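You operate a simulated robot arm through the tools that you are given. There is no shell and no other tool. Be economical: measure what you need, move in short steps, check, and stop when the job is done.

You are at the controls of a simulated robot arm. One attempt, no reset.

## Task
Rub the rust patch off the tall ring stack and oil the bare patch beside it.
Fine: green pad for the rust, white pad from the oil tray for the oil; both pads back where they lay on the red crate. A coat counts when it lies all over at full strength: go over it till it gets no stronger. What is to be rubbed or washed off counts as gone when no trace of it is left.

It is judged by the outcome, as a careful person would: the job done as asked, and still so three seconds after it is handed in. It fails if anything else is knocked over, pushed out of place, dropped, spilled or broken.

## Robot
A 6-joint arm with a two-finger parallel gripper on a trunk, on a base that drives. Base frame: it is fixed to the floor where the robot stands at the start and does not move with it; the origin is under the middle of the robot, x ahead of it, y to its left, z up; the surface under the hand at the start is at about z = 540. Lengths are in mm, angles in rad, forces in N, time in s.
With the tool pointing down near the work surface it reaches from about 100 to 740 mm from the robot's upright axis, wherever it stands. Its first joint turns from -2.897 to 2.897 rad. Places, roughly: bare patch [2100, 500, 500]; oil tray [800, 0, 500]; rust patch [1900, 400, 500]. Payload 3.91 kg.
The TCP is the grasp point between the finger pads, 30 mm short of the fingertips. In the tool frame z runs along the fingers and y along their closing line. The gripper opens to 110 mm. The fingers are 20 mm wide and 10 mm thick; the gripper's body (48 by 112 mm) begins 55 mm behind the TCP.
Orientation is told as [roll, pitch, yaw] about the base's x, y, z axes, in that order, counted from this pose: with the fingers straight down and closing along the base's y, the tool's x points along the base's -x, its y along +y and its z along -z.

## Interface
- The arm moves only by the tool drive_tool. Its argument "rows" is a list of rows, each a list of 6 numbers: the shift along the base's x, y, z in units of 20 mm (1.0 is 20 mm), then the turn, a rotation vector about the base's x, y, z in units of 5 degrees (1.0 is 5 degrees). In form: [[dx, dy, dz, wx, wy, wz], ...]. A call has 1 to 8 rows; each row shifts and turns the commanded pose from where the row before left it. "fingers" is the closure in counts, from 0 (fully open) to 255 (shut), set as the call begins (left out, the last holds). A call with a number of a shift or a turn outside -1 to 1 is refused whole. Each row takes 0.2 s and may step no farther than 50 mm and 0.15 rad from the row before; otherwise, or with a gripper value out of range, the whole call is refused. Where a pose cannot be reached the arm comes as near as it can. A force on the tool above 40 N (or 10 N above the force at the start of the call, whichever is more), or a blocked arm, ends the call early, and 0.2 s more pass. The fingers move at their own pace (about 45 mm/s each) and stop on an object; they squeeze with about 28 N. The grip force told is the motor's: it shows also when the fingers shut on nothing. Time passes only in rows, and 0.2 s behind the last, so rows that do not move let the fingers close. It gives the time, the measured TCP pose, the force on the tool (base axes), the opening and the grip force at its end, in the units of the frame above (readings bear some noise), with the torque about the TCP (base axes, N m) and any sound that the robot's microphone picked up.
- Cameras (640 x 400 px; columns grow to the right, rows downward): "scene" is now at [19.3, 149.4, 1376.6]; the picture's right is [-0.05, -1.00, 0.00], its down [-0.76, 0.04, -0.65] and it looks along [0.65, -0.03, -0.76] (base axes); focal length 289 px, centre (320, 200). "wrist" rides on the gripper at [71, 22, -107] in the tool frame; the picture's right is [-0.29, 0.96, 0.00], its down [-0.76, -0.23, -0.61] and it looks along [-0.58, -0.18, 0.79] (tool axes); focal length 243 px, centre (320, 200). There is no depth. A picture from a camera that has moved, and an enlarged one, comes with that camera's place and axes in the base frame and with its lens.
- camera(camera): a new picture of that camera. No time passes.
- slide_trunk(by): slides the trunk up (or, below 0, down) by that many mm; the arm and the scene camera ride with it, the base frame stays. It gives what a move gives, with no picture.
- drive_base(legs): drives the robot by 1 to 6 legs, each [ahead, left, turn to the left] in mm, mm and rad, along the robot's own axes; the way and the turn of a leg run together, so that a leg with both is an arc; at most 1500 mm and 3.142 rad a leg. The arm and the cameras ride along, it lands a little off, and it stops where it bumps. It gives what a move gives.
- turn_head(pan, tilt): turns the head with the scene camera to pan (to the left, within 1.501 rad either way) and tilt (down, from -0.506 to 1.204), counted from straight ahead of the robot. It gives what a move gives.
- close_up(camera, box): a new picture of the part [left, top, right, bottom] of that camera's present view, enlarged. No time passes.
- finish_job(): hands the job in; it is judged then, once.

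Work in short steps. Places have to be worked out from the pictures, the camera data and where the tool is seen: move nearer, look again, correct. Check each grasp and each placing, and mend what went wrong. You have 120 turns and 98 pictures in all, those below and enlarged ones among them. Open the gripper and draw the arm clear of the work before you hand the job in, unless the task says otherwise; then end with one line.

The tools are called after "Emit:" as a command line: name --pt "numbers of a row" for each row, then --argument value for the rest, lists and objects as JSON in quotes. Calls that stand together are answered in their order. drive_tool: Moves the arm, as the interface text tells. Its arguments: {"type":"object","properties":{"rows":{"type":"array","items":{"type":"array","items":{"type":"number"}}},"fingers":{"type":"number"}},"required":["rows"]} The other tools are called the same way: slide_trunk (by) slides the trunk up or down; drive_base (legs) drives the base; turn_head (pan, tilt) turns the head that bears the scene camera; camera (camera) takes a picture; close_up (camera, box) takes an enlarged picture of a part of a camera's view; finish_job () hands the job in.

At the start:

```text
time: 0.0
position: [516.7, -103.7, 858.4]
tool_rot: [-0.001, 0.001, 0.0]
ft_force: [-1.0, -0.3, -0.5]
moment: [-0.03, 0.03, 0.0]
grip_width: 110.0
grip_force: 0.0
trunk travel left (down, up): [-350.0, 240.0]
robot x, y, heading: [2.3, -0.0, -0.0]
head pan, tilt: [-0.049, 0.859]
```

scene: 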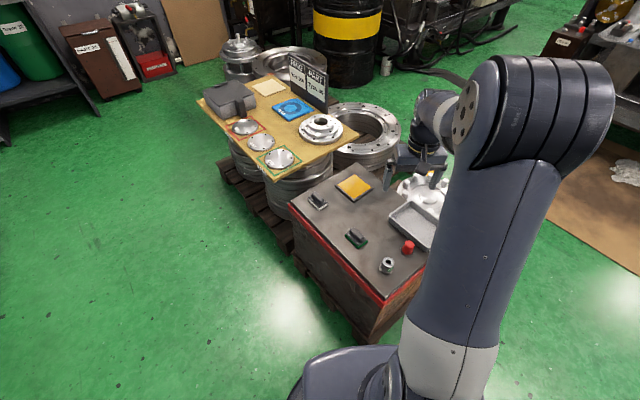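
wrist: 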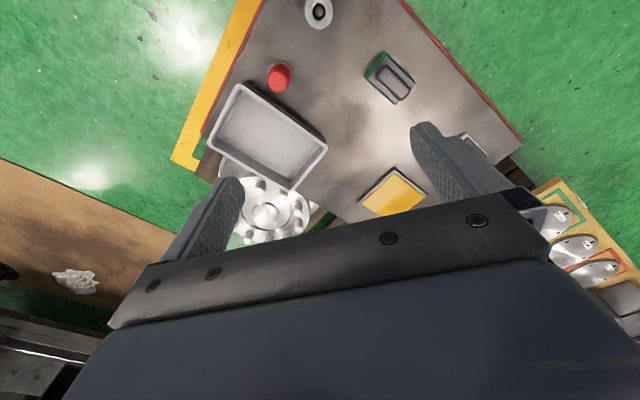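

I see the crate near the robot and a stack behind it. I'll look closer at both.

Emit:
close_up --camera "scene" --box '[280, 150, 460, 300]'

Emit:
close_up --camera "scene" --box '[190, 20, 410, 190]'

Emit:
close_up --camera "wrist" --box '[180, 0, 520, 240]'

```text
2.67 times, centred on (370, 225) of scene
camera zoom: at [19.3, 149.4, 1376.6], right [-0.05, -1.0, 0.0], down [-0.76, 0.04, -0.65], along [0.65, -0.03, -0.76], focal length 770 px, centre (187, 133)
```

zoom: 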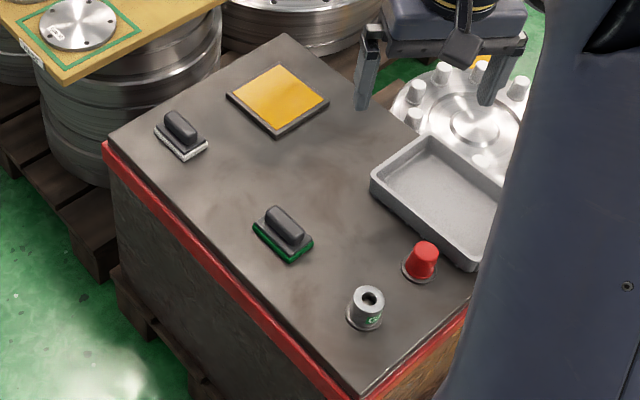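

```text
2.35 times, centred on (300, 105) of scene
camera zoom: at [19.3, 149.4, 1376.6], right [-0.05, -1.0, 0.0], down [-0.76, 0.04, -0.65], along [0.65, -0.03, -0.76], focal length 680 px, centre (367, 424)
```

zoom: 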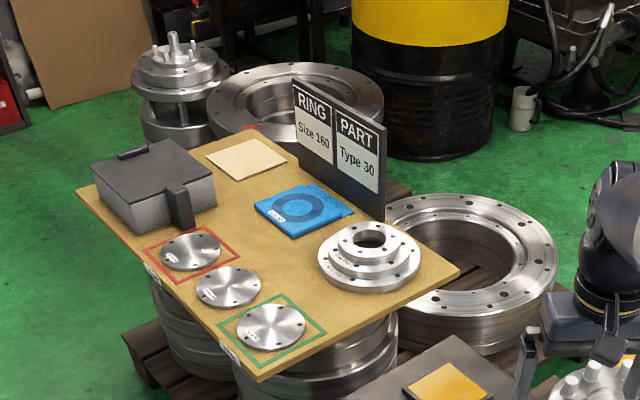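

```text
1.67 times, centred on (350, 120) of wrist
camera zoom: at [446.3, -81.8, 964.8], right [0.29, 0.96, 0.0], down [0.76, -0.23, 0.61], along [0.58, -0.18, -0.79], focal length 404 px, centre (270, 333)
```

zoom: 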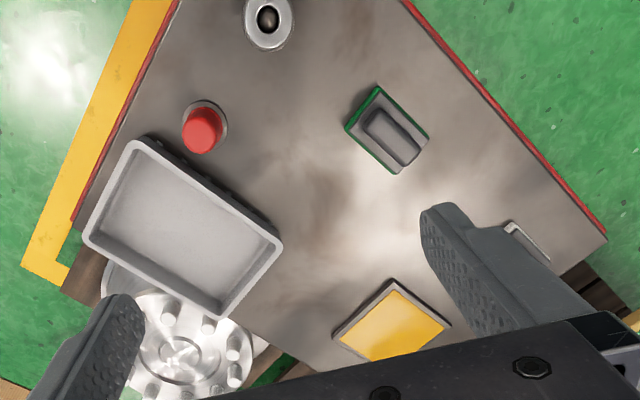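

Oil tray is the yellow square near (796,-23); the green pad is near (555,0), its handle along about 37°; white pad near (734,123). I move above the green pad with yaw 37°.

Emit:
drive_tool --pt "0.24 0.65 -0.95 0 0 0.92" --pt "0.24 0.65 -0.95 0 0 0.92" --pt "0.24 0.65 -0.95 0 0 0.92" --pt "0.24 0.65 -0.95 0 0 0.92" --pt "0.24 0.65 -0.95 0 0 0.92" --pt "0.24 0.65 -0.95 0 0 0.92" --pt "0.24 0.65 -0.95 0 0 0.92" --pt "0.24 0.65 -0.95 0 0 0.92" --fingers 0

Emit:
camera --camera "wrist"

Emit:
camera --camera "scene"

```text
time: 1.8
position: [553.9, -0.1, 707.6]
tool_rot: [0.0, 0.001, 0.644]
ft_force: [0.4, 0.3, -0.2]
moment: [0.0, 0.0, -0.02]
grip_width: 109.9
grip_force: 0.1
trunk travel left (down, up): [-350.0, 240.0]
robot x, y, heading: [0.9, -1.7, 0.0]
head pan, tilt: [-0.049, 0.859]
```

```text
92 pictures are left
camera wrist: at [484.6, -24.9, 814.3], right [-0.34, 0.94, 0.0], down [0.75, 0.27, 0.61], along [0.57, 0.21, -0.79], focal length 243 px, centre (320, 200)
```

wrist: 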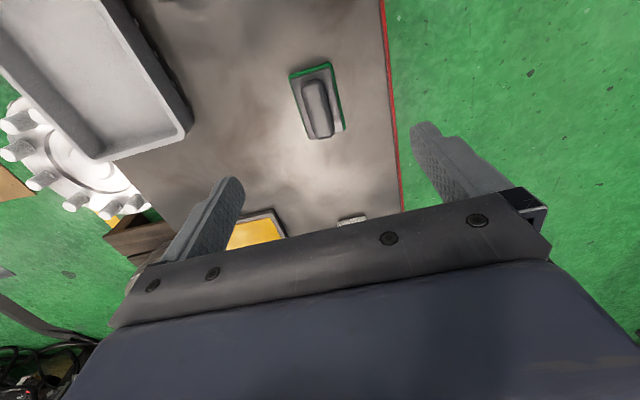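

```text
91 pictures are left
camera scene: at [19.1, 149.3, 1376.6], right [-0.05, -1.0, 0.0], down [-0.76, 0.04, -0.65], along [0.65, -0.03, -0.76], focal length 289 px, centre (320, 200)
```

scene: 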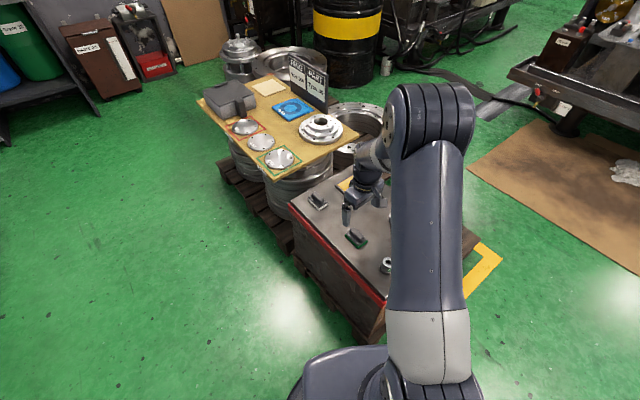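

Handle centre measures about (556,-1), axis ~35°. I lower to TCP z≈610 and look again.

Emit:
drive_tool --pt "0.1 0 -1 0 0 -0.3" --pt "0 0 -1 0 0 0" --pt "0 0 -1 0 0 0" --pt "0 0 -1 0 0 0" --pt "0 0 -0.9 0 0 0" --fingers 100

Emit:
camera --camera "wrist"

Emit:
close_up --camera "scene" --box '[300, 170, 420, 270]'

```text
time: 3.0
position: [558.4, 0.1, 609.6]
tool_rot: [0.0, 0.001, 0.617]
ft_force: [-0.4, 0.7, 0.2]
moment: [-0.02, -0.01, 0.02]
grip_width: 67.1
grip_force: 0.1
trunk travel left (down, up): [-350.0, 240.0]
robot x, y, heading: [4.4, -2.6, 0.0]
head pan, tilt: [-0.049, 0.859]
```

```text
90 pictures are left
camera wrist: at [487.5, -22.5, 715.3], right [-0.32, 0.95, 0.0], down [0.75, 0.25, 0.61], along [0.58, 0.19, -0.79], focal length 243 px, centre (320, 200)
```

wrist: 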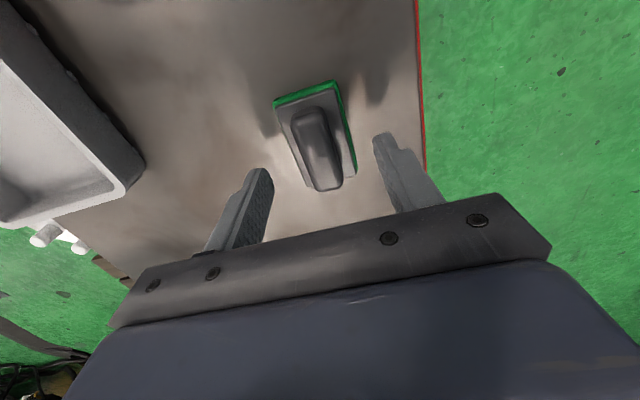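

```text
4.00 times, centred on (360, 220) of scene
camera zoom: at [19.2, 149.4, 1376.6], right [-0.05, -1.0, 0.0], down [-0.76, 0.04, -0.65], along [0.65, -0.03, -0.76], focal length 1156 px, centre (160, 120)
```

zoom: 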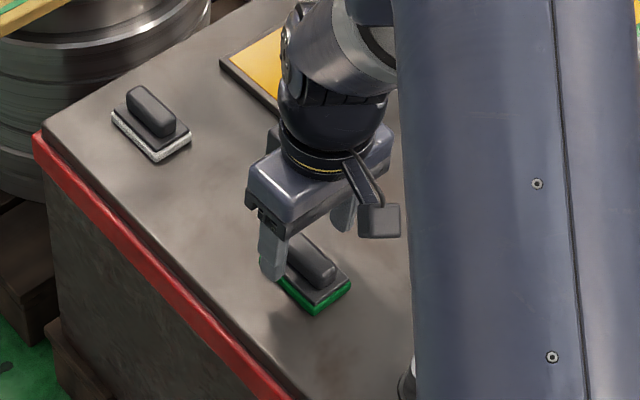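

Well centred; shift slightly back along the handle and lower to z≈589, watching force.

Emit:
drive_tool --pt "-0.15 -0.12 -0.5 0 0 0" --pt "0 0 -0.5 0 0 0" --pt "0 0 0 0 0 0"

Emit:
camera --camera "wrist"

Emit:
close_up --camera "scene" --box '[330, 200, 402, 260]'

```text
time: 3.8
position: [552.9, -3.1, 588.2]
tool_rot: [0.0, -0.001, 0.616]
ft_force: [-0.5, 0.9, 0.3]
moment: [-0.02, -0.01, 0.01]
grip_width: 67.0
grip_force: 0.1
trunk travel left (down, up): [-350.0, 240.0]
robot x, y, heading: [-3.1, 0.1, -0.001]
head pan, tilt: [-0.049, 0.859]
```

```text
88 pictures are left
camera wrist: at [484.1, -25.4, 694.5], right [-0.32, 0.95, 0.0], down [0.75, 0.25, 0.61], along [0.58, 0.19, -0.79], focal length 243 px, centre (320, 200)
```

wrist: 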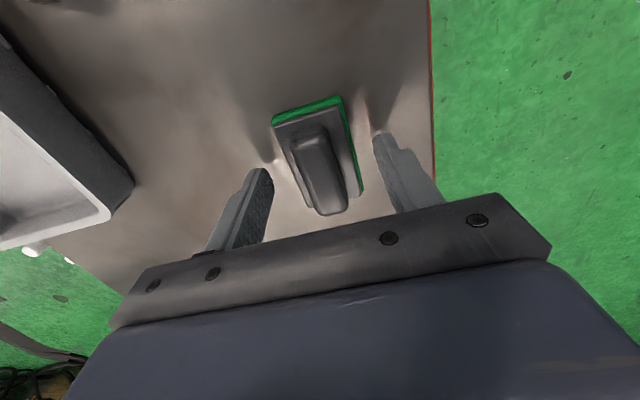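

```text
6.67 times, centred on (366, 230) of scene
camera zoom: at [19.4, 149.4, 1376.6], right [-0.05, -1.0, 0.0], down [-0.76, 0.04, -0.65], along [0.65, -0.03, -0.76], focal length 1926 px, centre (13, 0)
```

zoom: 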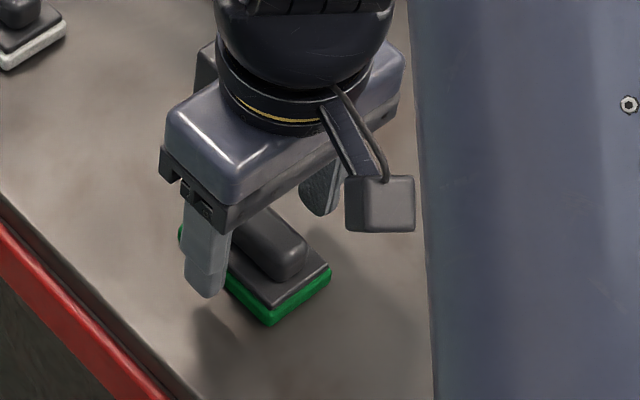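

Fingers straddle the handle with no contact. I close.

Emit:
drive_tool --pt "0 0 0 0 0 0" --pt "0 0 0 0 0 0" --pt "0 0 0 0 0 0" --pt "0 0 0 0 0 0" --pt "0 0 0 0 0 0" --fingers 255

Emit:
camera --camera "wrist"

```text
time: 5.0
position: [553.9, -1.4, 588.8]
tool_rot: [-0.001, 0.0, 0.616]
ft_force: [0.0, 0.0, 0.3]
moment: [-0.01, 0.0, 0.01]
grip_width: 21.0
grip_force: 27.8
trunk travel left (down, up): [-350.0, 240.0]
robot x, y, heading: [0.4, 0.6, 0.002]
head pan, tilt: [-0.049, 0.859]
```

```text
86 pictures are left
camera wrist: at [484.0, -25.4, 694.8], right [-0.32, 0.95, 0.0], down [0.75, 0.25, 0.61], along [0.58, 0.19, -0.79], focal length 243 px, centre (320, 200)
```

wrist: 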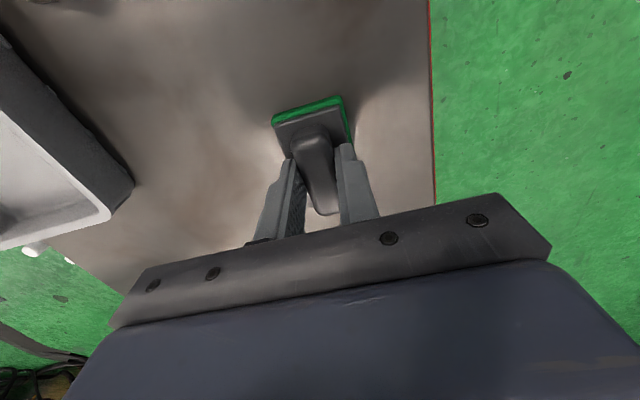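

Grasped (21 mm handle). Release pose to remember: (553.5,-2, 588.7), yaw 0.616. Lift.

Emit:
drive_tool --pt "0 0 0.5 0 0 0" --pt "0 0 1 0 0 0" --pt "0 0 1 0 0 0" --pt "0 0 1 0 0 0" --pt "-0.5 0 1 0 0 0" --pt "-1 0 1 0 0 0" --pt "-1 0 1 0 0 0" --pt "-1 0 1 0 0 0"

Emit:
camera --camera "wrist"

Emit:
turn_head --pan 0.3 --tilt 0.6

Emit:
camera --camera "scene"

```text
time: 6.8
position: [484.1, -2.3, 739.2]
tool_rot: [0.001, -0.001, 0.617]
ft_force: [0.2, -0.4, -1.6]
moment: [0.0, 0.02, 0.0]
grip_width: 21.1
grip_force: 28.5
trunk travel left (down, up): [-350.0, 240.0]
robot x, y, heading: [-2.3, -2.1, 0.0]
head pan, tilt: [-0.049, 0.859]
```

```text
85 pictures are left
camera wrist: at [414.6, -26.9, 845.6], right [-0.32, 0.95, 0.0], down [0.75, 0.25, 0.61], along [0.58, 0.19, -0.79], focal length 243 px, centre (320, 200)
```

wrist: 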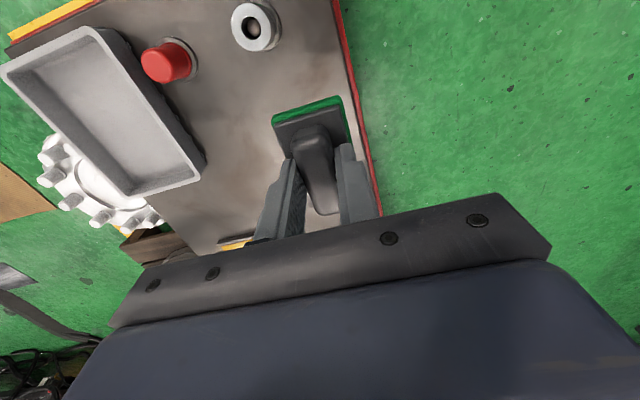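

```text
time: 7.6
position: [484.6, -3.1, 738.0]
tool_rot: [0.0, 0.0, 0.616]
ft_force: [0.5, 0.6, -0.8]
moment: [-0.02, -0.03, 0.0]
grip_width: 21.1
grip_force: 27.7
trunk travel left (down, up): [-350.0, 240.0]
robot x, y, heading: [-1.1, 2.8, 0.002]
head pan, tilt: [0.3, 0.6]
```

```text
84 pictures are left
camera scene: at [26.1, 179.2, 1398.1], right [0.29, -0.96, 0.0], down [-0.54, -0.17, -0.82], along [0.79, 0.24, -0.57], focal length 289 px, centre (320, 200)
```

scene: 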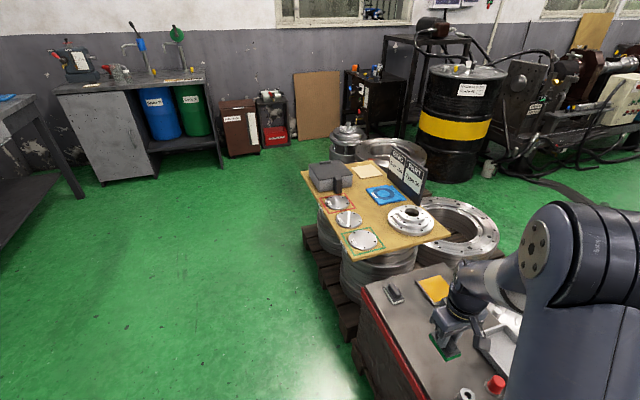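

Route on the left side is free. I drive left 1200, then ahead 1300, and then look toward the tall ring stack.

Emit:
drive_base --legs '[[0, 1250, 0], [1350, 0, 0]]'

Emit:
turn_head --pan -0.8 --tilt 0.7

Emit:
camera --camera "scene"

```text
time: 20.0
position: [1794.5, 1229.3, 738.9]
tool_rot: [0.001, 0.0, 0.625]
ft_force: [-0.1, -0.2, -0.6]
moment: [0.01, 0.0, 0.0]
grip_width: 21.0
grip_force: 28.4
trunk travel left (down, up): [-350.0, 240.0]
robot x, y, heading: [1311.4, 1227.5, 0.011]
head pan, tilt: [0.3, 0.6]
```

```text
time: 21.3
position: [1795.7, 1229.1, 738.7]
tool_rot: [0.0, 0.0, 0.627]
ft_force: [0.5, -0.8, 0.1]
moment: [-0.02, 0.01, -0.02]
grip_width: 21.1
grip_force: 28.2
trunk travel left (down, up): [-350.0, 240.0]
robot x, y, heading: [1310.8, 1228.0, 0.008]
head pan, tilt: [-0.799, 0.7]
```

```text
83 pictures are left
camera scene: at [1310.5, 1320.4, 1389.6], right [-0.71, -0.71, 0.0], down [-0.45, 0.46, -0.76], along [0.54, -0.54, -0.64], focal length 289 px, centre (320, 200)
```

scene: 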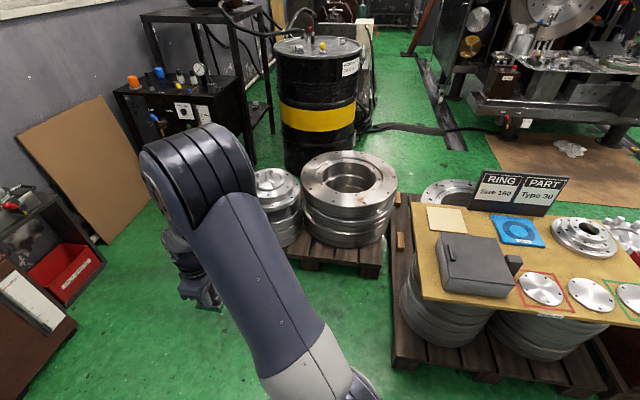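

I zoom in on the tall ring stack to find the patches.

Emit:
close_up --camera "scene" --box '[250, 130, 430, 290]'

```text
2.50 times, centred on (340, 210) of scene
camera zoom: at [1310.5, 1320.4, 1389.6], right [-0.71, -0.71, 0.0], down [-0.45, 0.46, -0.76], along [0.54, -0.54, -0.64], focal length 722 px, centre (270, 175)
```

zoom: 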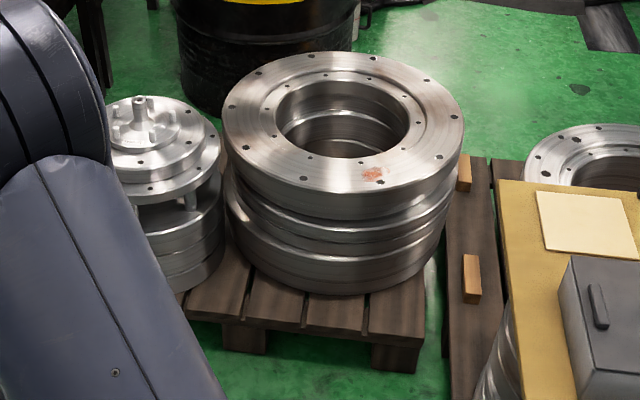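

Rust is on the ring's top at about (1920,430). I'll turn to heading -1.10, then move to about (1760,960), with the tool lifted a bit first.

Emit:
drive_tool --pt "0 0 1 0 0 0" --pt "0 0 1 0 0 0" --pt "0 0 1 0 0 0" --pt "0 0 1 0 0 0"

Emit:
drive_base --legs '[[0, 0, -1.11], [420, 276, 0]]'

Emit:
turn_head --pan 0.0 --tilt 0.9

Emit:
camera --camera "scene"

Emit:
camera --camera "wrist"

```text
time: 22.3
position: [1793.6, 1227.9, 819.9]
tool_rot: [-0.001, 0.0, 0.626]
ft_force: [0.2, 0.2, -0.9]
moment: [-0.02, 0.01, -0.01]
grip_width: 21.6
grip_force: 27.9
trunk travel left (down, up): [-350.0, 240.0]
robot x, y, heading: [1309.4, 1228.0, 0.011]
head pan, tilt: [-0.799, 0.7]
```

```text
time: 28.0
position: [1960.1, 556.2, 821.0]
tool_rot: [0.002, -0.001, -0.482]
ft_force: [-0.4, 0.1, -0.7]
moment: [0.05, -0.01, -0.01]
grip_width: 21.1
grip_force: 28.2
trunk travel left (down, up): [-350.0, 240.0]
robot x, y, heading: [1742.2, 991.0, -1.098]
head pan, tilt: [-0.799, 0.7]
```

```text
time: 29.1
position: [1960.5, 557.2, 820.6]
tool_rot: [-0.002, 0.0, -0.482]
ft_force: [0.0, 0.4, -0.5]
moment: [-0.03, 0.03, -0.01]
grip_width: 21.2
grip_force: 28.3
trunk travel left (down, up): [-350.0, 240.0]
robot x, y, heading: [1743.0, 991.4, -1.101]
head pan, tilt: [0.0, 0.901]
```

```text
81 pictures are left
camera scene: at [1887.9, 1045.5, 1373.4], right [-0.89, -0.45, 0.0], down [-0.36, 0.7, -0.62], along [0.28, -0.55, -0.78], focal length 289 px, centre (320, 200)
```

scene: 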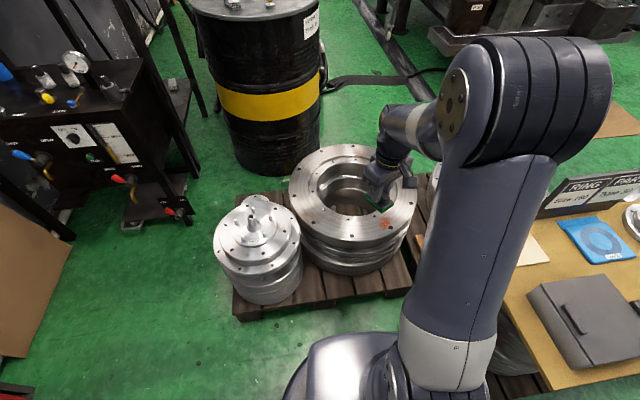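

```text
80 pictures are left
camera wrist: at [1908.0, 608.6, 927.0], right [0.7, 0.71, 0.0], down [0.57, -0.56, 0.61], along [0.43, -0.43, -0.79], focal length 243 px, centre (320, 200)
```

wrist: 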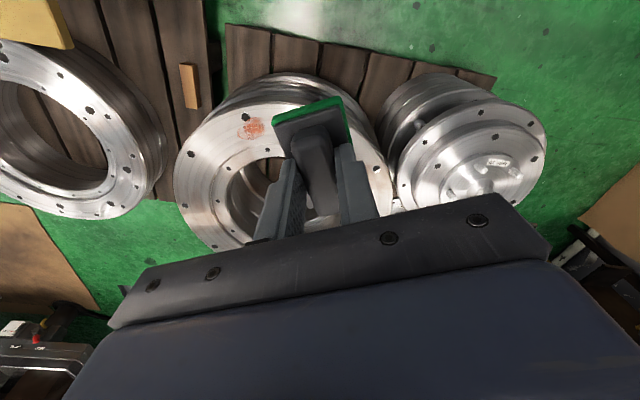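

Both cameras see the ring. I zoom to triangulate the rust and find the bare patch.

Emit:
close_up --camera "scene" --box '[270, 130, 430, 270]'

Emit:
close_up --camera "wrist" --box '[160, 60, 420, 260]'

```text
2.86 times, centred on (350, 200) of scene
camera zoom: at [1887.9, 1045.5, 1373.4], right [-0.89, -0.45, 0.0], down [-0.36, 0.7, -0.62], along [0.28, -0.55, -0.78], focal length 826 px, centre (234, 200)
```

zoom: 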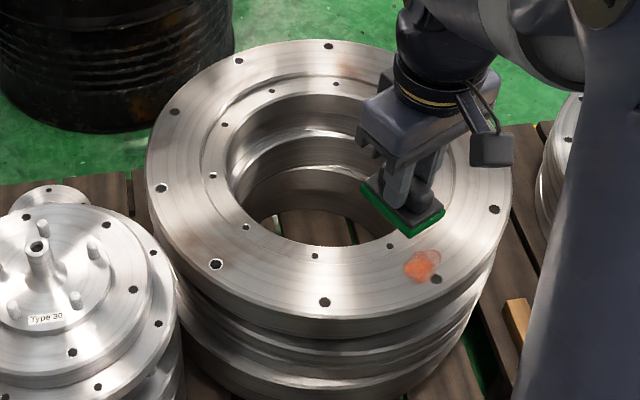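

```text
2.00 times, centred on (290, 160) of wrist
camera zoom: at [1908.0, 608.6, 927.0], right [0.7, 0.71, 0.0], down [0.57, -0.56, 0.61], along [0.43, -0.43, -0.79], focal length 485 px, centre (380, 280)
```

zoom: 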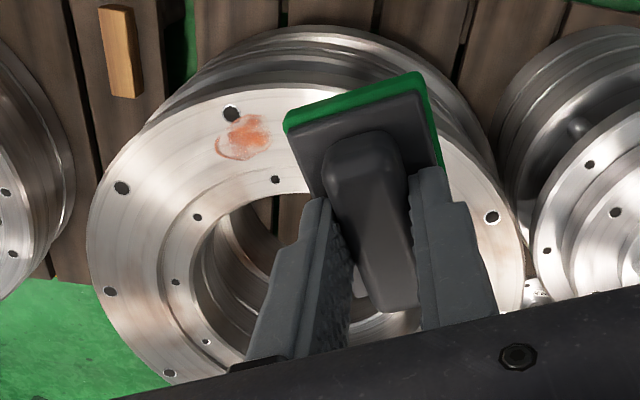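

Rust triangulates to about (1942,385,455), ring centre about (2107,318). I zoom at the region where the bare patch should be.

Emit:
close_up --camera "scene" --box '[300, 200, 396, 260]'

```text
6.67 times, centred on (348, 230) of scene
camera zoom: at [1887.9, 1045.5, 1373.4], right [-0.89, -0.45, 0.0], down [-0.36, 0.7, -0.62], along [0.28, -0.55, -0.78], focal length 1926 px, centre (133, 0)
```

zoom: 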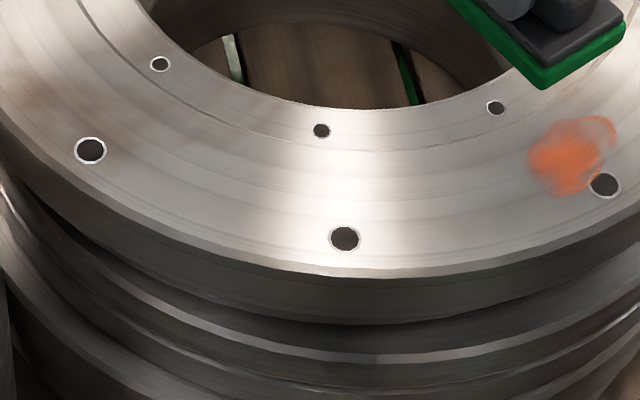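

I move above the rust: to (1943,385,~570).

Emit:
drive_tool --pt "-0.1 -0.95 -0.95 0 0 0" --pt "-0.1 -0.95 -0.95 0 0 0" --pt "-0.1 -0.95 -0.95 0 0 0" --pt "-0.1 -0.95 -0.95 0 0 0" --pt "-0.1 -0.95 -0.95 0 0 0" --pt "-0.1 -0.95 -0.95 0 0 0" --pt "-0.1 -0.95 -0.95 0 0 0" --pt "-0.1 -0.95 -0.95 0 0 0"

Emit:
drive_tool --pt "-0.1 -1 -1 0 0 0" --pt "0 0 -1 0 0 0" --pt "0 0 -1 0 0 0" --pt "0 0 -1 0 0 0" --pt "0 0 -1 0 0 0"

Emit:
close_up --camera "scene" --box '[340, 180, 452, 250]'

Emit:
camera --camera "wrist"

```text
time: 30.9
position: [1943.7, 405.0, 666.3]
tool_rot: [0.0, 0.0, -0.484]
ft_force: [-0.6, 0.2, -0.2]
moment: [0.0, 0.02, -0.02]
grip_width: 21.1
grip_force: 28.4
trunk travel left (down, up): [-350.0, 240.0]
robot x, y, heading: [1740.8, 989.1, -1.098]
head pan, tilt: [0.0, 0.901]
```

```text
time: 32.1
position: [1942.3, 385.6, 567.9]
tool_rot: [0.0, 0.0, -0.481]
ft_force: [-0.3, 0.4, 0.0]
moment: [0.03, -0.01, -0.01]
grip_width: 20.9
grip_force: 28.4
trunk travel left (down, up): [-350.0, 240.0]
robot x, y, heading: [1749.5, 992.7, -1.094]
head pan, tilt: [0.0, 0.901]
```

```text
5.71 times, centred on (396, 215) of scene
camera zoom: at [1887.9, 1045.6, 1373.4], right [-0.89, -0.46, 0.0], down [-0.36, 0.7, -0.62], along [0.28, -0.55, -0.78], focal length 1651 px, centre (-114, 114)
```

zoom: 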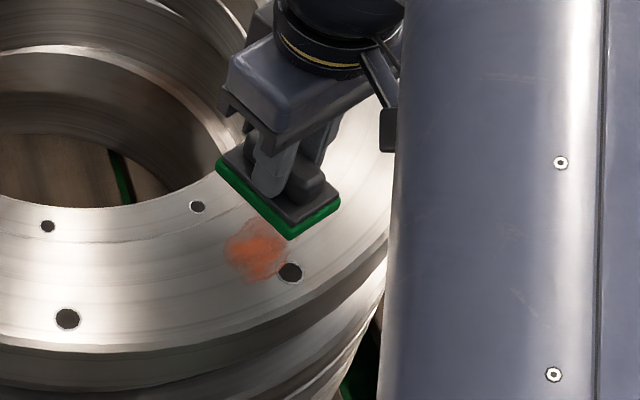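

```text
75 pictures are left
camera wrist: at [1890.0, 437.6, 674.3], right [0.7, 0.71, 0.0], down [0.57, -0.56, 0.61], along [0.43, -0.43, -0.79], focal length 243 px, centre (320, 200)
```

wrist: 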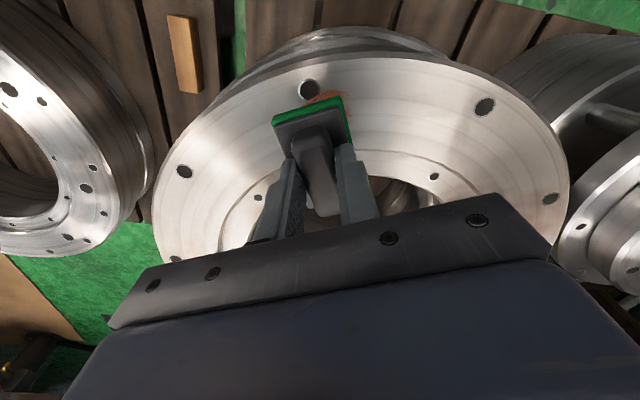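

Two views agree: rust centre ≈ (1942,387,455), radius ~30. I lower to near contact at TCP ≈ 508, then creep down.

Emit:
drive_tool --pt "0 0.05 -1 0 0 0" --pt "0 0 -1 0 0 0" --pt "0 0 -0.7 0 0 0" --pt "0 0 0 0 0 0"

Emit:
drive_tool --pt "0 0 -0.15 0 0 0" --pt "0 0 -0.15 0 0 0" --pt "0 0 -0.1 0 0 0" --pt "0 0 0 0 0 0"

```text
time: 33.1
position: [1942.8, 385.5, 515.6]
tool_rot: [0.001, -0.001, -0.482]
ft_force: [0.7, -0.5, -0.4]
moment: [-0.01, 0.04, 0.02]
grip_width: 21.1
grip_force: 28.5
trunk travel left (down, up): [-350.0, 240.0]
robot x, y, heading: [1745.3, 991.4, -1.099]
head pan, tilt: [0.0, 0.901]
```

```text
time: 34.1
position: [1942.9, 383.9, 507.0]
tool_rot: [-0.001, 0.001, -0.481]
ft_force: [0.4, 0.1, -0.6]
moment: [0.0, 0.01, 0.01]
grip_width: 21.2
grip_force: 28.1
trunk travel left (down, up): [-350.0, 240.0]
robot x, y, heading: [1742.9, 988.4, -1.098]
head pan, tilt: [0.0, 0.901]
```

Not in contact yet at 507; I creep on down in 2 mm steps.

Emit:
drive_tool --pt "0 0.1 -0.1 0 0 0" --pt "0 0 -0.1 0 0 0" --pt "0 0 -0.1 0 0 0" --pt "0 0 0 0 0 0"

Emit:
close_up --camera "scene" --box '[340, 180, 452, 250]'

```text
time: 35.2
position: [1943.8, 384.4, 505.6]
tool_rot: [-0.007, -0.006, -0.482]
ft_force: [-0.9, 3.2, 18.8]
moment: [0.51, 0.31, -0.01]
grip_width: 21.1
grip_force: 28.1
trunk travel left (down, up): [-350.0, 240.0]
robot x, y, heading: [1740.4, 993.5, -1.098]
head pan, tilt: [0.0, 0.901]
stopped in row 4: the force on the tool passed its limit at 41 N (the readings are from after the stop); the commanded pose is now the measured one
```

```text
5.71 times, centred on (396, 215) of scene
camera zoom: at [1887.4, 1047.3, 1373.1], right [-0.89, -0.46, 0.0], down [-0.36, 0.7, -0.62], along [0.28, -0.55, -0.78], focal length 1651 px, centre (-114, 114)
```

zoom: 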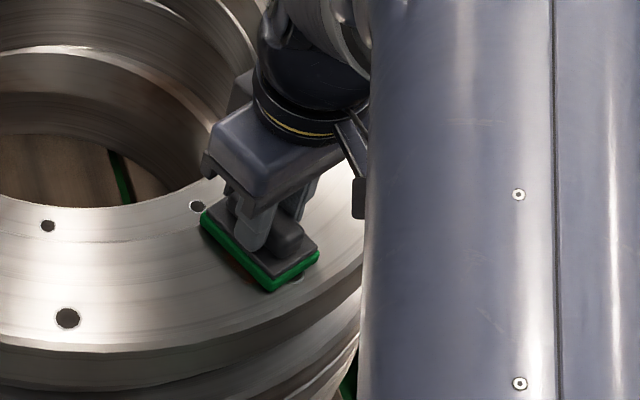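

Contact at ~506 with about 19 N; the pad covers the rust. I rub with short strokes.

Emit:
drive_tool --pt "0.6 0 0.02 0 0 0" --pt "-0.6 0 0 0 0 0" --pt "-0.6 0 0 0 0 0" --pt "0.6 0.5 0 0 0 0" --pt "0.5 -0.5 0 0 0 0" --pt "-0.5 -0.6 0 0 0 0" --pt "-0.5 0.6 0 0 0 0" --pt "0.5 0 0 0 0 0"

```text
time: 37.0
position: [1941.2, 385.3, 505.8]
tool_rot: [-0.005, -0.003, -0.483]
ft_force: [-9.9, -2.0, 27.8]
moment: [0.04, 0.18, 0.06]
grip_width: 21.0
grip_force: 28.4
trunk travel left (down, up): [-350.0, 240.0]
robot x, y, heading: [1742.9, 986.5, -1.105]
head pan, tilt: [0.0, 0.901]
```

Force 28 N, rubbing works. One more pass with wider strokes.

Emit:
drive_tool --pt "0.9 0.3 0.02 0 0 0" --pt "-0.9 0.3 0 0 0 0" --pt "-0.9 0 0 0 0 0" --pt "0 -0.7 0 0 0 0" --pt "0.9 -0.5 0 0 0 0" --pt "0.9 0 0 0 0 0" --pt "-0.9 0.3 0 0 0 0" --pt "0 0.3 0 0 0 0"

Emit:
drive_tool --pt "0 0 0.5 0 0 0" --pt "0 0 1 0 0 0" --pt "0.5 -0.9 1 0 0 0" --pt "1 -1 1 0 0 0" --pt "1 -1 1 0 0 0" --pt "1 -1 0 0 0 0"

Emit:
close_up --camera "scene" --box '[340, 180, 452, 250]'

Emit:
camera --camera "wrist"

```text
time: 38.8
position: [1943.5, 385.4, 504.7]
tool_rot: [-0.005, -0.004, -0.481]
ft_force: [1.1, -5.0, 16.1]
moment: [0.05, -0.06, -0.04]
grip_width: 21.3
grip_force: 28.4
trunk travel left (down, up): [-350.0, 240.0]
robot x, y, heading: [1740.8, 989.5, -1.102]
head pan, tilt: [0.0, 0.901]
```

```text
time: 40.2
position: [2012.4, 306.9, 593.7]
tool_rot: [-0.002, -0.001, -0.483]
ft_force: [-1.1, 0.5, -0.3]
moment: [0.0, -0.03, 0.0]
grip_width: 21.0
grip_force: 28.0
trunk travel left (down, up): [-350.0, 240.0]
robot x, y, heading: [1746.2, 993.3, -1.097]
head pan, tilt: [0.0, 0.901]
```

```text
5.71 times, centred on (396, 215) of scene
camera zoom: at [1887.7, 1045.8, 1373.5], right [-0.89, -0.46, 0.0], down [-0.36, 0.7, -0.62], along [0.28, -0.55, -0.78], focal length 1651 px, centre (-114, 114)
```

zoom: 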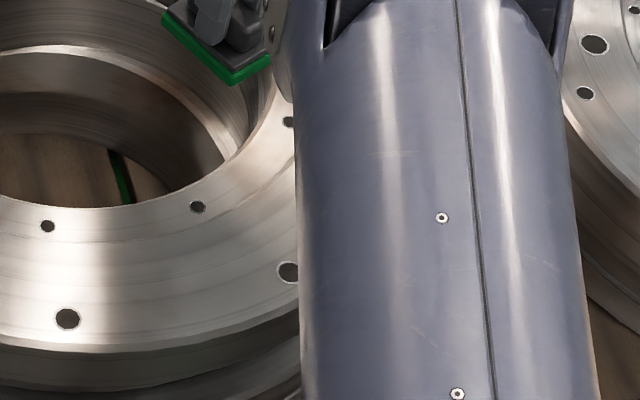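

```text
72 pictures are left
camera wrist: at [1960.7, 359.6, 699.8], right [0.7, 0.71, 0.0], down [0.57, -0.55, 0.61], along [0.43, -0.43, -0.79], focal length 243 px, centre (320, 200)
```

wrist: 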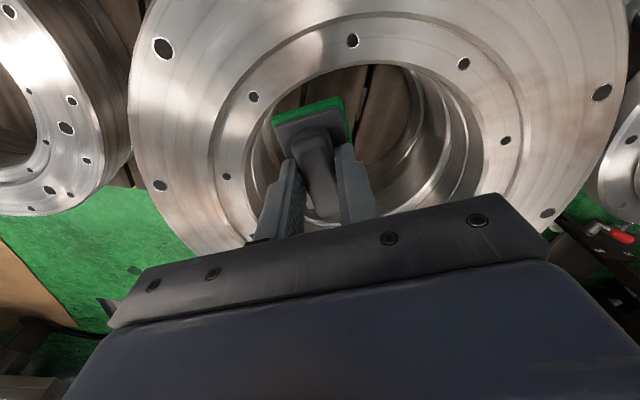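

Rust seems gone. I draw the tool back and up to view the spot and search for the bare patch from the wrist camera.

Emit:
drive_tool --pt "0 1 1 0 0 0" --pt "0 1 1 0 0 0" --pt "0 1 1 0 0 0" --pt "0 1 1 0 0 0" --pt "0 1 1 0 0 0" --pt "0 1 1 0 0 0" --pt "0 1 1 0 0 0" --pt "0 1 1 0 0 0"

Emit:
camera --camera "wrist"

Emit:
camera --camera "scene"

```text
time: 42.0
position: [2011.9, 468.6, 753.1]
tool_rot: [-0.001, 0.0, -0.482]
ft_force: [0.5, -0.4, -0.6]
moment: [-0.01, 0.01, 0.02]
grip_width: 20.9
grip_force: 27.9
trunk travel left (down, up): [-350.0, 240.0]
robot x, y, heading: [1742.8, 987.5, -1.098]
head pan, tilt: [0.0, 0.901]
```

```text
71 pictures are left
camera wrist: at [1959.6, 521.1, 859.4], right [0.7, 0.71, 0.0], down [0.57, -0.55, 0.61], along [0.43, -0.43, -0.79], focal length 243 px, centre (320, 200)
```

wrist: 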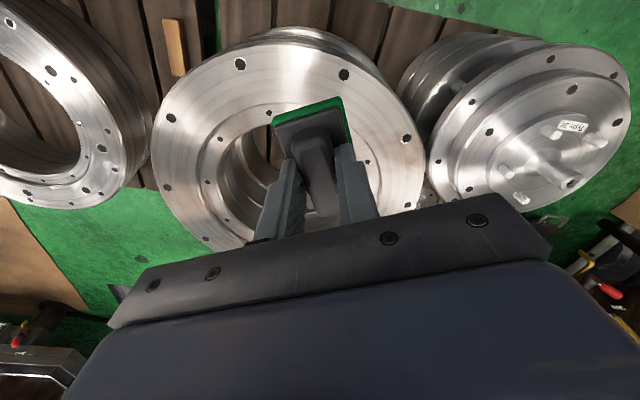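

```text
70 pictures are left
camera scene: at [1888.0, 1045.4, 1373.4], right [-0.89, -0.46, 0.0], down [-0.36, 0.7, -0.62], along [0.28, -0.55, -0.78], focal length 289 px, centre (320, 200)
```

scene: 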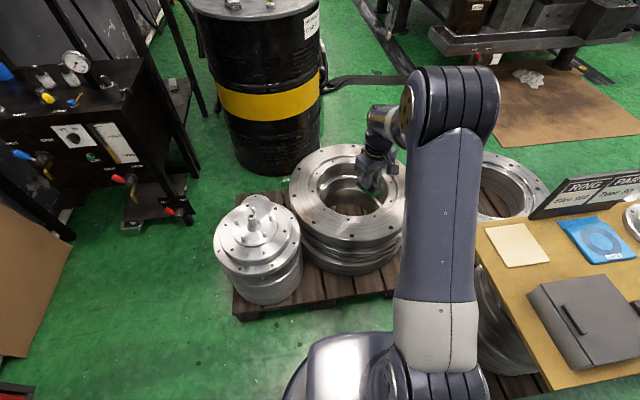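

Emit:
close_up --camera "wrist" --box '[150, 30, 310, 130]'

Emit:
close_up --camera "wrist" --box '[300, 30, 460, 130]'

Emit:
close_up --camera "wrist" --box '[340, 100, 440, 210]'

```text
4.00 times, centred on (230, 80) of wrist
camera zoom: at [1959.6, 521.1, 859.4], right [0.7, 0.71, 0.0], down [0.57, -0.55, 0.61], along [0.43, -0.43, -0.79], focal length 970 px, centre (680, 680)
```

zoom: 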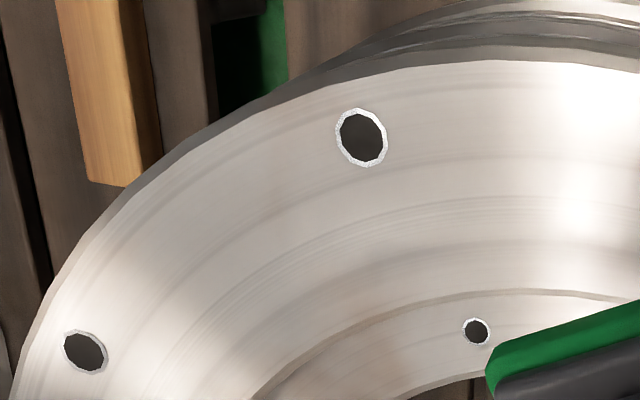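

```text
4.00 times, centred on (380, 80) of wrist
camera zoom: at [1959.6, 521.1, 859.4], right [0.7, 0.71, 0.0], down [0.57, -0.55, 0.61], along [0.43, -0.43, -0.79], focal length 970 px, centre (80, 680)
```

zoom: 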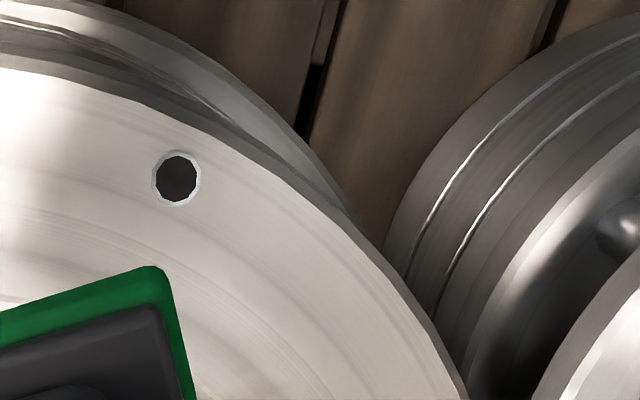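

```text
3.64 times, centred on (390, 155) of wrist
camera zoom: at [1959.6, 521.1, 859.4], right [0.7, 0.71, 0.0], down [0.57, -0.55, 0.61], along [0.43, -0.43, -0.79], focal length 882 px, centre (66, 364)
```

zoom: 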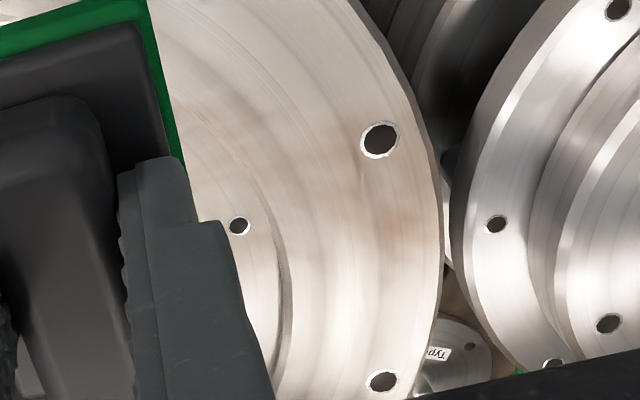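

Rust is gone without trace. Now I hunt for the bare patch, around (2105,488) by the rough place, with high zoom.

Emit:
close_up --camera "scene" --box '[305, 205, 361, 240]'

Emit:
drive_tool --pt "1 0.6 0.5 0 0 -1" --pt "1 0.6 0.5 0 0 -1" --pt "1 0.6 0.5 0 0 -1" --pt "1 0.6 0.5 0 0 -1"

Emit:
camera --camera "wrist"

```text
11.43 times, centred on (333, 222) of scene
camera zoom: at [1888.0, 1045.4, 1373.4], right [-0.89, -0.46, 0.0], down [-0.36, 0.7, -0.62], along [0.28, -0.55, -0.78], focal length 3302 px, centre (171, -57)
```

zoom: 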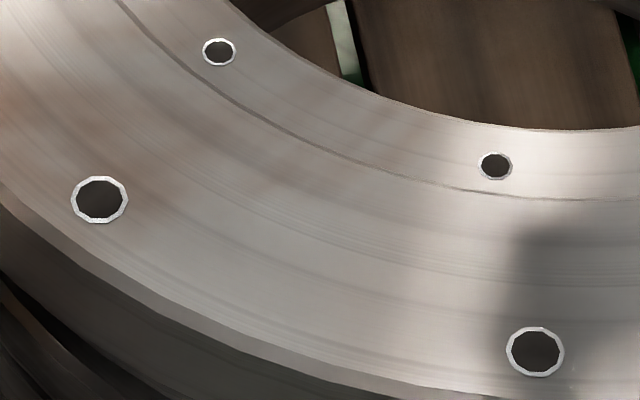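

```text
time: 43.0
position: [2092.5, 515.3, 794.8]
tool_rot: [-0.003, -0.003, -0.832]
ft_force: [-0.4, 0.3, -0.4]
moment: [0.0, -0.01, 0.0]
grip_width: 21.2
grip_force: 27.5
trunk travel left (down, up): [-350.0, 240.0]
robot x, y, heading: [1743.7, 991.1, -1.099]
head pan, tilt: [0.0, 0.901]
```

```text
65 pictures are left
camera wrist: at [2061.5, 583.1, 901.6], right [0.9, 0.43, 0.0], down [0.34, -0.71, 0.61], along [0.26, -0.55, -0.79], focal length 243 px, centre (320, 200)
```

wrist: 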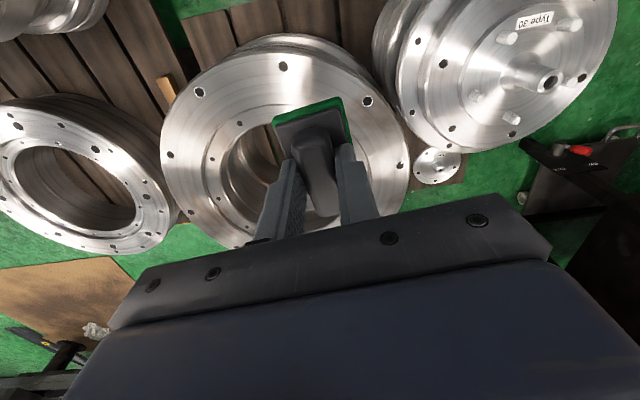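

No visible mark for the bare patch; the oil itself should show it. I now retract and take the green pad back.

Emit:
drive_tool --pt "-1 0 0.3 0 0 1" --pt "-1 0 0.3 0 0 1" --pt "-1 0 0.3 0 0 1" --pt "-1 0 0.3 0 0 1" --pt "-0.5 1 0 0 0 0" --pt "-0.5 1 0 0 0 0"

Emit:
drive_base --legs '[[-400, 0, 0], [0, 0, 1.1], [-1500, 0, 0], [-60, -1340, 0]]'

Emit:
turn_head --pan -0.05 --tilt 0.86

Emit:
camera --camera "scene"

```text
time: 44.4
position: [1992.2, 556.2, 817.0]
tool_rot: [-0.003, -0.004, -0.482]
ft_force: [-0.4, -0.4, -1.2]
moment: [0.0, 0.0, -0.01]
grip_width: 21.0
grip_force: 27.8
trunk travel left (down, up): [-350.0, 240.0]
robot x, y, heading: [1740.7, 990.2, -1.096]
head pan, tilt: [0.0, 0.901]
```

```text
time: 62.6
position: [527.1, 101.4, 816.6]
tool_rot: [-0.002, -0.003, 0.703]
ft_force: [0.0, 0.5, -1.4]
moment: [0.01, 0.0, -0.05]
grip_width: 21.3
grip_force: 28.3
trunk travel left (down, up): [-350.0, 240.0]
robot x, y, heading: [29.0, 31.9, 0.086]
head pan, tilt: [0.0, 0.901]
stopped in leg 4: the robot was blocked; the commanded pose is now the measured one
```

```text
time: 63.2
position: [526.8, 102.1, 818.1]
tool_rot: [-0.004, -0.003, 0.703]
ft_force: [0.4, -0.2, -1.2]
moment: [-0.02, 0.0, 0.0]
grip_width: 21.2
grip_force: 27.4
trunk travel left (down, up): [-350.0, 240.0]
robot x, y, heading: [31.7, 32.7, 0.087]
head pan, tilt: [-0.051, 0.86]
```

```text
64 pictures are left
camera scene: at [37.3, 183.7, 1376.5], right [0.04, -1.0, 0.0], down [-0.76, -0.03, -0.65], along [0.65, 0.02, -0.76], focal length 289 px, centre (320, 200)
```

scene: 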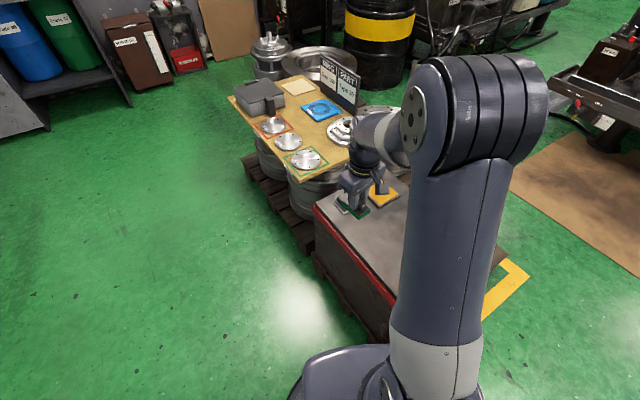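

The base bumped something at the crate's near side near (29,32). I back off a little and straighten, then check that the crate hasn't moved.

Emit:
drive_base --legs '[[-60, 0, 0], [0, 0, -0.087]]'

Emit:
drive_tool --pt "0 0 0 0 0 0" --pt "-1 1 0 0 0 0" --pt "-1 1 0 0 0 0" --pt "-1 1 0 0 0 0" --pt "-1 1 0 0 0 0" --pt "-1 1 0 0 0 0"

Emit:
camera --camera "scene"

Emit:
camera --camera "wrist"

```text
time: 64.7
position: [470.9, 52.0, 816.3]
tool_rot: [-0.002, -0.002, 0.614]
ft_force: [0.3, 0.0, -1.1]
moment: [0.03, -0.03, 0.01]
grip_width: 21.1
grip_force: 27.5
trunk travel left (down, up): [-350.0, 240.0]
robot x, y, heading: [-27.2, 30.9, 0.002]
head pan, tilt: [-0.051, 0.86]
```

```text
time: 66.1
position: [369.9, 152.7, 816.5]
tool_rot: [-0.005, -0.002, 0.615]
ft_force: [0.6, 0.1, -0.9]
moment: [-0.02, 0.02, 0.0]
grip_width: 21.0
grip_force: 27.6
trunk travel left (down, up): [-350.0, 240.0]
robot x, y, heading: [-32.9, 30.3, 0.0]
head pan, tilt: [-0.051, 0.86]
```

```text
63 pictures are left
camera scene: at [-8.6, 177.4, 1376.5], right [-0.05, -1.0, 0.0], down [-0.76, 0.04, -0.65], along [0.65, -0.03, -0.76], focal length 289 px, centre (320, 200)
```

scene: 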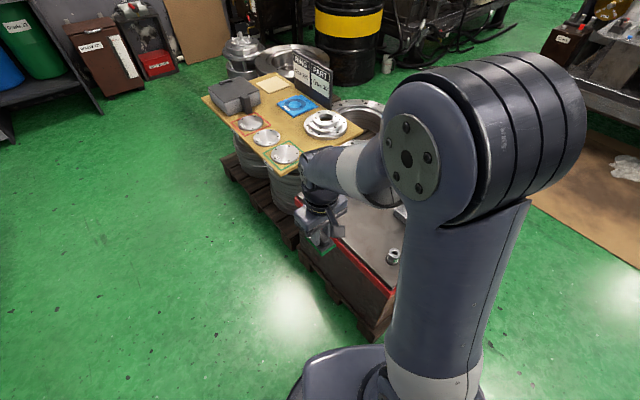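

```text
62 pictures are left
camera wrist: at [300.9, 131.0, 922.9], right [-0.31, 0.95, 0.0], down [0.75, 0.25, 0.61], along [0.58, 0.19, -0.79], focal length 243 px, centre (320, 200)
```

wrist: 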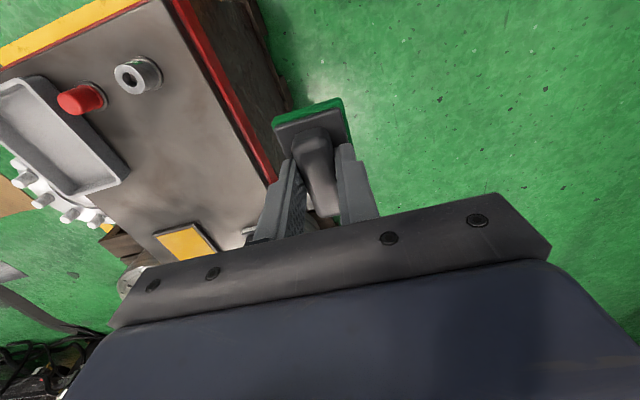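

Crate is unmoved (nut within measurement noise). I go over the green pad's old place (553.5,-2).

Emit:
drive_tool --pt "1 -0.85 0 0 0 0" --pt "1 -0.85 0 0 0 0" --pt "1 -0.85 0 0 0 0" --pt "1 -0.85 -0.5 0 0 0" --pt "1 -0.85 -1 0 0 0" --pt "1 -0.85 -1 0 0 0" --pt "1 -0.85 -1 0 0 0" --pt "1 -0.85 -1 0 0 0"

Emit:
drive_tool --pt "1 -0.9 -1 0 0 0" --pt "0.2 0 -1 0 0 0" --pt "0 0 -1 0 0 0" --pt "0 0 0 0 0 0"

Emit:
camera --camera "wrist"

```text
time: 67.9
position: [531.6, 14.6, 727.0]
tool_rot: [-0.003, -0.004, 0.616]
ft_force: [-0.9, 0.1, -0.2]
moment: [-0.03, 0.01, -0.03]
grip_width: 20.9
grip_force: 28.0
trunk travel left (down, up): [-350.0, 240.0]
robot x, y, heading: [-27.0, 29.8, -0.005]
head pan, tilt: [-0.051, 0.86]
```

```text
time: 68.9
position: [556.3, -1.6, 665.9]
tool_rot: [-0.004, -0.001, 0.615]
ft_force: [0.3, 1.0, -0.4]
moment: [0.03, -0.02, 0.02]
grip_width: 21.4
grip_force: 28.5
trunk travel left (down, up): [-350.0, 240.0]
robot x, y, heading: [-25.8, 27.2, -0.002]
head pan, tilt: [-0.051, 0.86]
```

```text
61 pictures are left
camera wrist: at [485.8, -24.3, 772.3], right [-0.31, 0.95, 0.0], down [0.75, 0.25, 0.61], along [0.58, 0.19, -0.79], focal length 243 px, centre (320, 200)
```

wrist: 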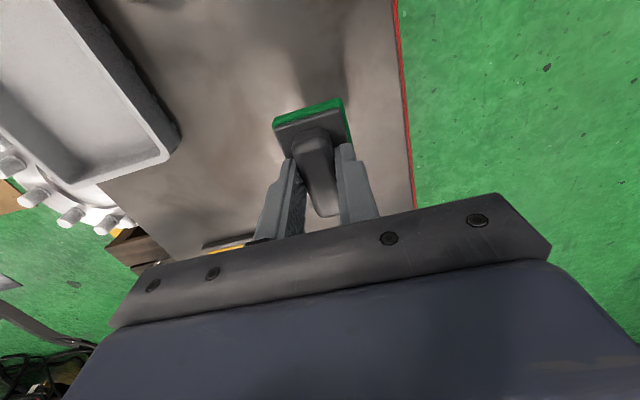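

Consistent with before. Lower to ~591 then creep to contact.

Emit:
drive_tool --pt "-0.1 0 -1 0 0 0" --pt "0 0 -1 0 0 0" --pt "0 0 -1 0 0 0" --pt "0 0 -0.6 0 0 0" --pt "0 0 0 0 0 0"

Emit:
drive_tool --pt "0 0 -0.1 0 0 0" --pt "0 0 -0.05 0 0 0" --pt "0 0 0 0 0 0"

```text
time: 70.1
position: [553.4, -1.1, 594.9]
tool_rot: [-0.004, -0.001, 0.614]
ft_force: [-0.6, -0.2, -0.6]
moment: [-0.02, -0.01, -0.01]
grip_width: 21.1
grip_force: 28.3
trunk travel left (down, up): [-350.0, 240.0]
robot x, y, heading: [-29.0, 30.7, 0.001]
head pan, tilt: [-0.051, 0.86]
```

```text
time: 70.9
position: [552.8, -2.6, 591.1]
tool_rot: [-0.003, -0.002, 0.615]
ft_force: [-0.6, -0.4, -0.7]
moment: [-0.02, -0.01, -0.01]
grip_width: 21.3
grip_force: 28.1
trunk travel left (down, up): [-350.0, 240.0]
robot x, y, heading: [-27.3, 27.7, -0.002]
head pan, tilt: [-0.051, 0.86]
```

Emit:
drive_tool --pt "0 0 -0.07 0 0 0" --pt "0 0 -0.05 0 0 0" --pt "0 0 0 0 0 0"

```text
time: 71.7
position: [554.5, -3.2, 589.0]
tool_rot: [-0.004, -0.003, 0.614]
ft_force: [0.3, 0.0, -0.7]
moment: [0.0, 0.0, 0.01]
grip_width: 21.2
grip_force: 27.7
trunk travel left (down, up): [-350.0, 240.0]
robot x, y, heading: [-26.1, 26.2, -0.003]
head pan, tilt: [-0.051, 0.86]
```

Almost down; two more small steps to touch.

Emit:
drive_tool --pt "0 0 -0.04 0 0 0" --pt "0 0 -0.04 0 0 0" --pt "0 0 0 0 0 0"

```text
time: 72.5
position: [555.1, -1.3, 587.8]
tool_rot: [-0.002, -0.003, 0.614]
ft_force: [-0.6, -1.3, 3.6]
moment: [0.1, -0.04, 0.0]
grip_width: 21.3
grip_force: 28.0
trunk travel left (down, up): [-350.0, 240.0]
robot x, y, heading: [-27.7, 33.2, -0.003]
head pan, tilt: [-0.051, 0.86]
```

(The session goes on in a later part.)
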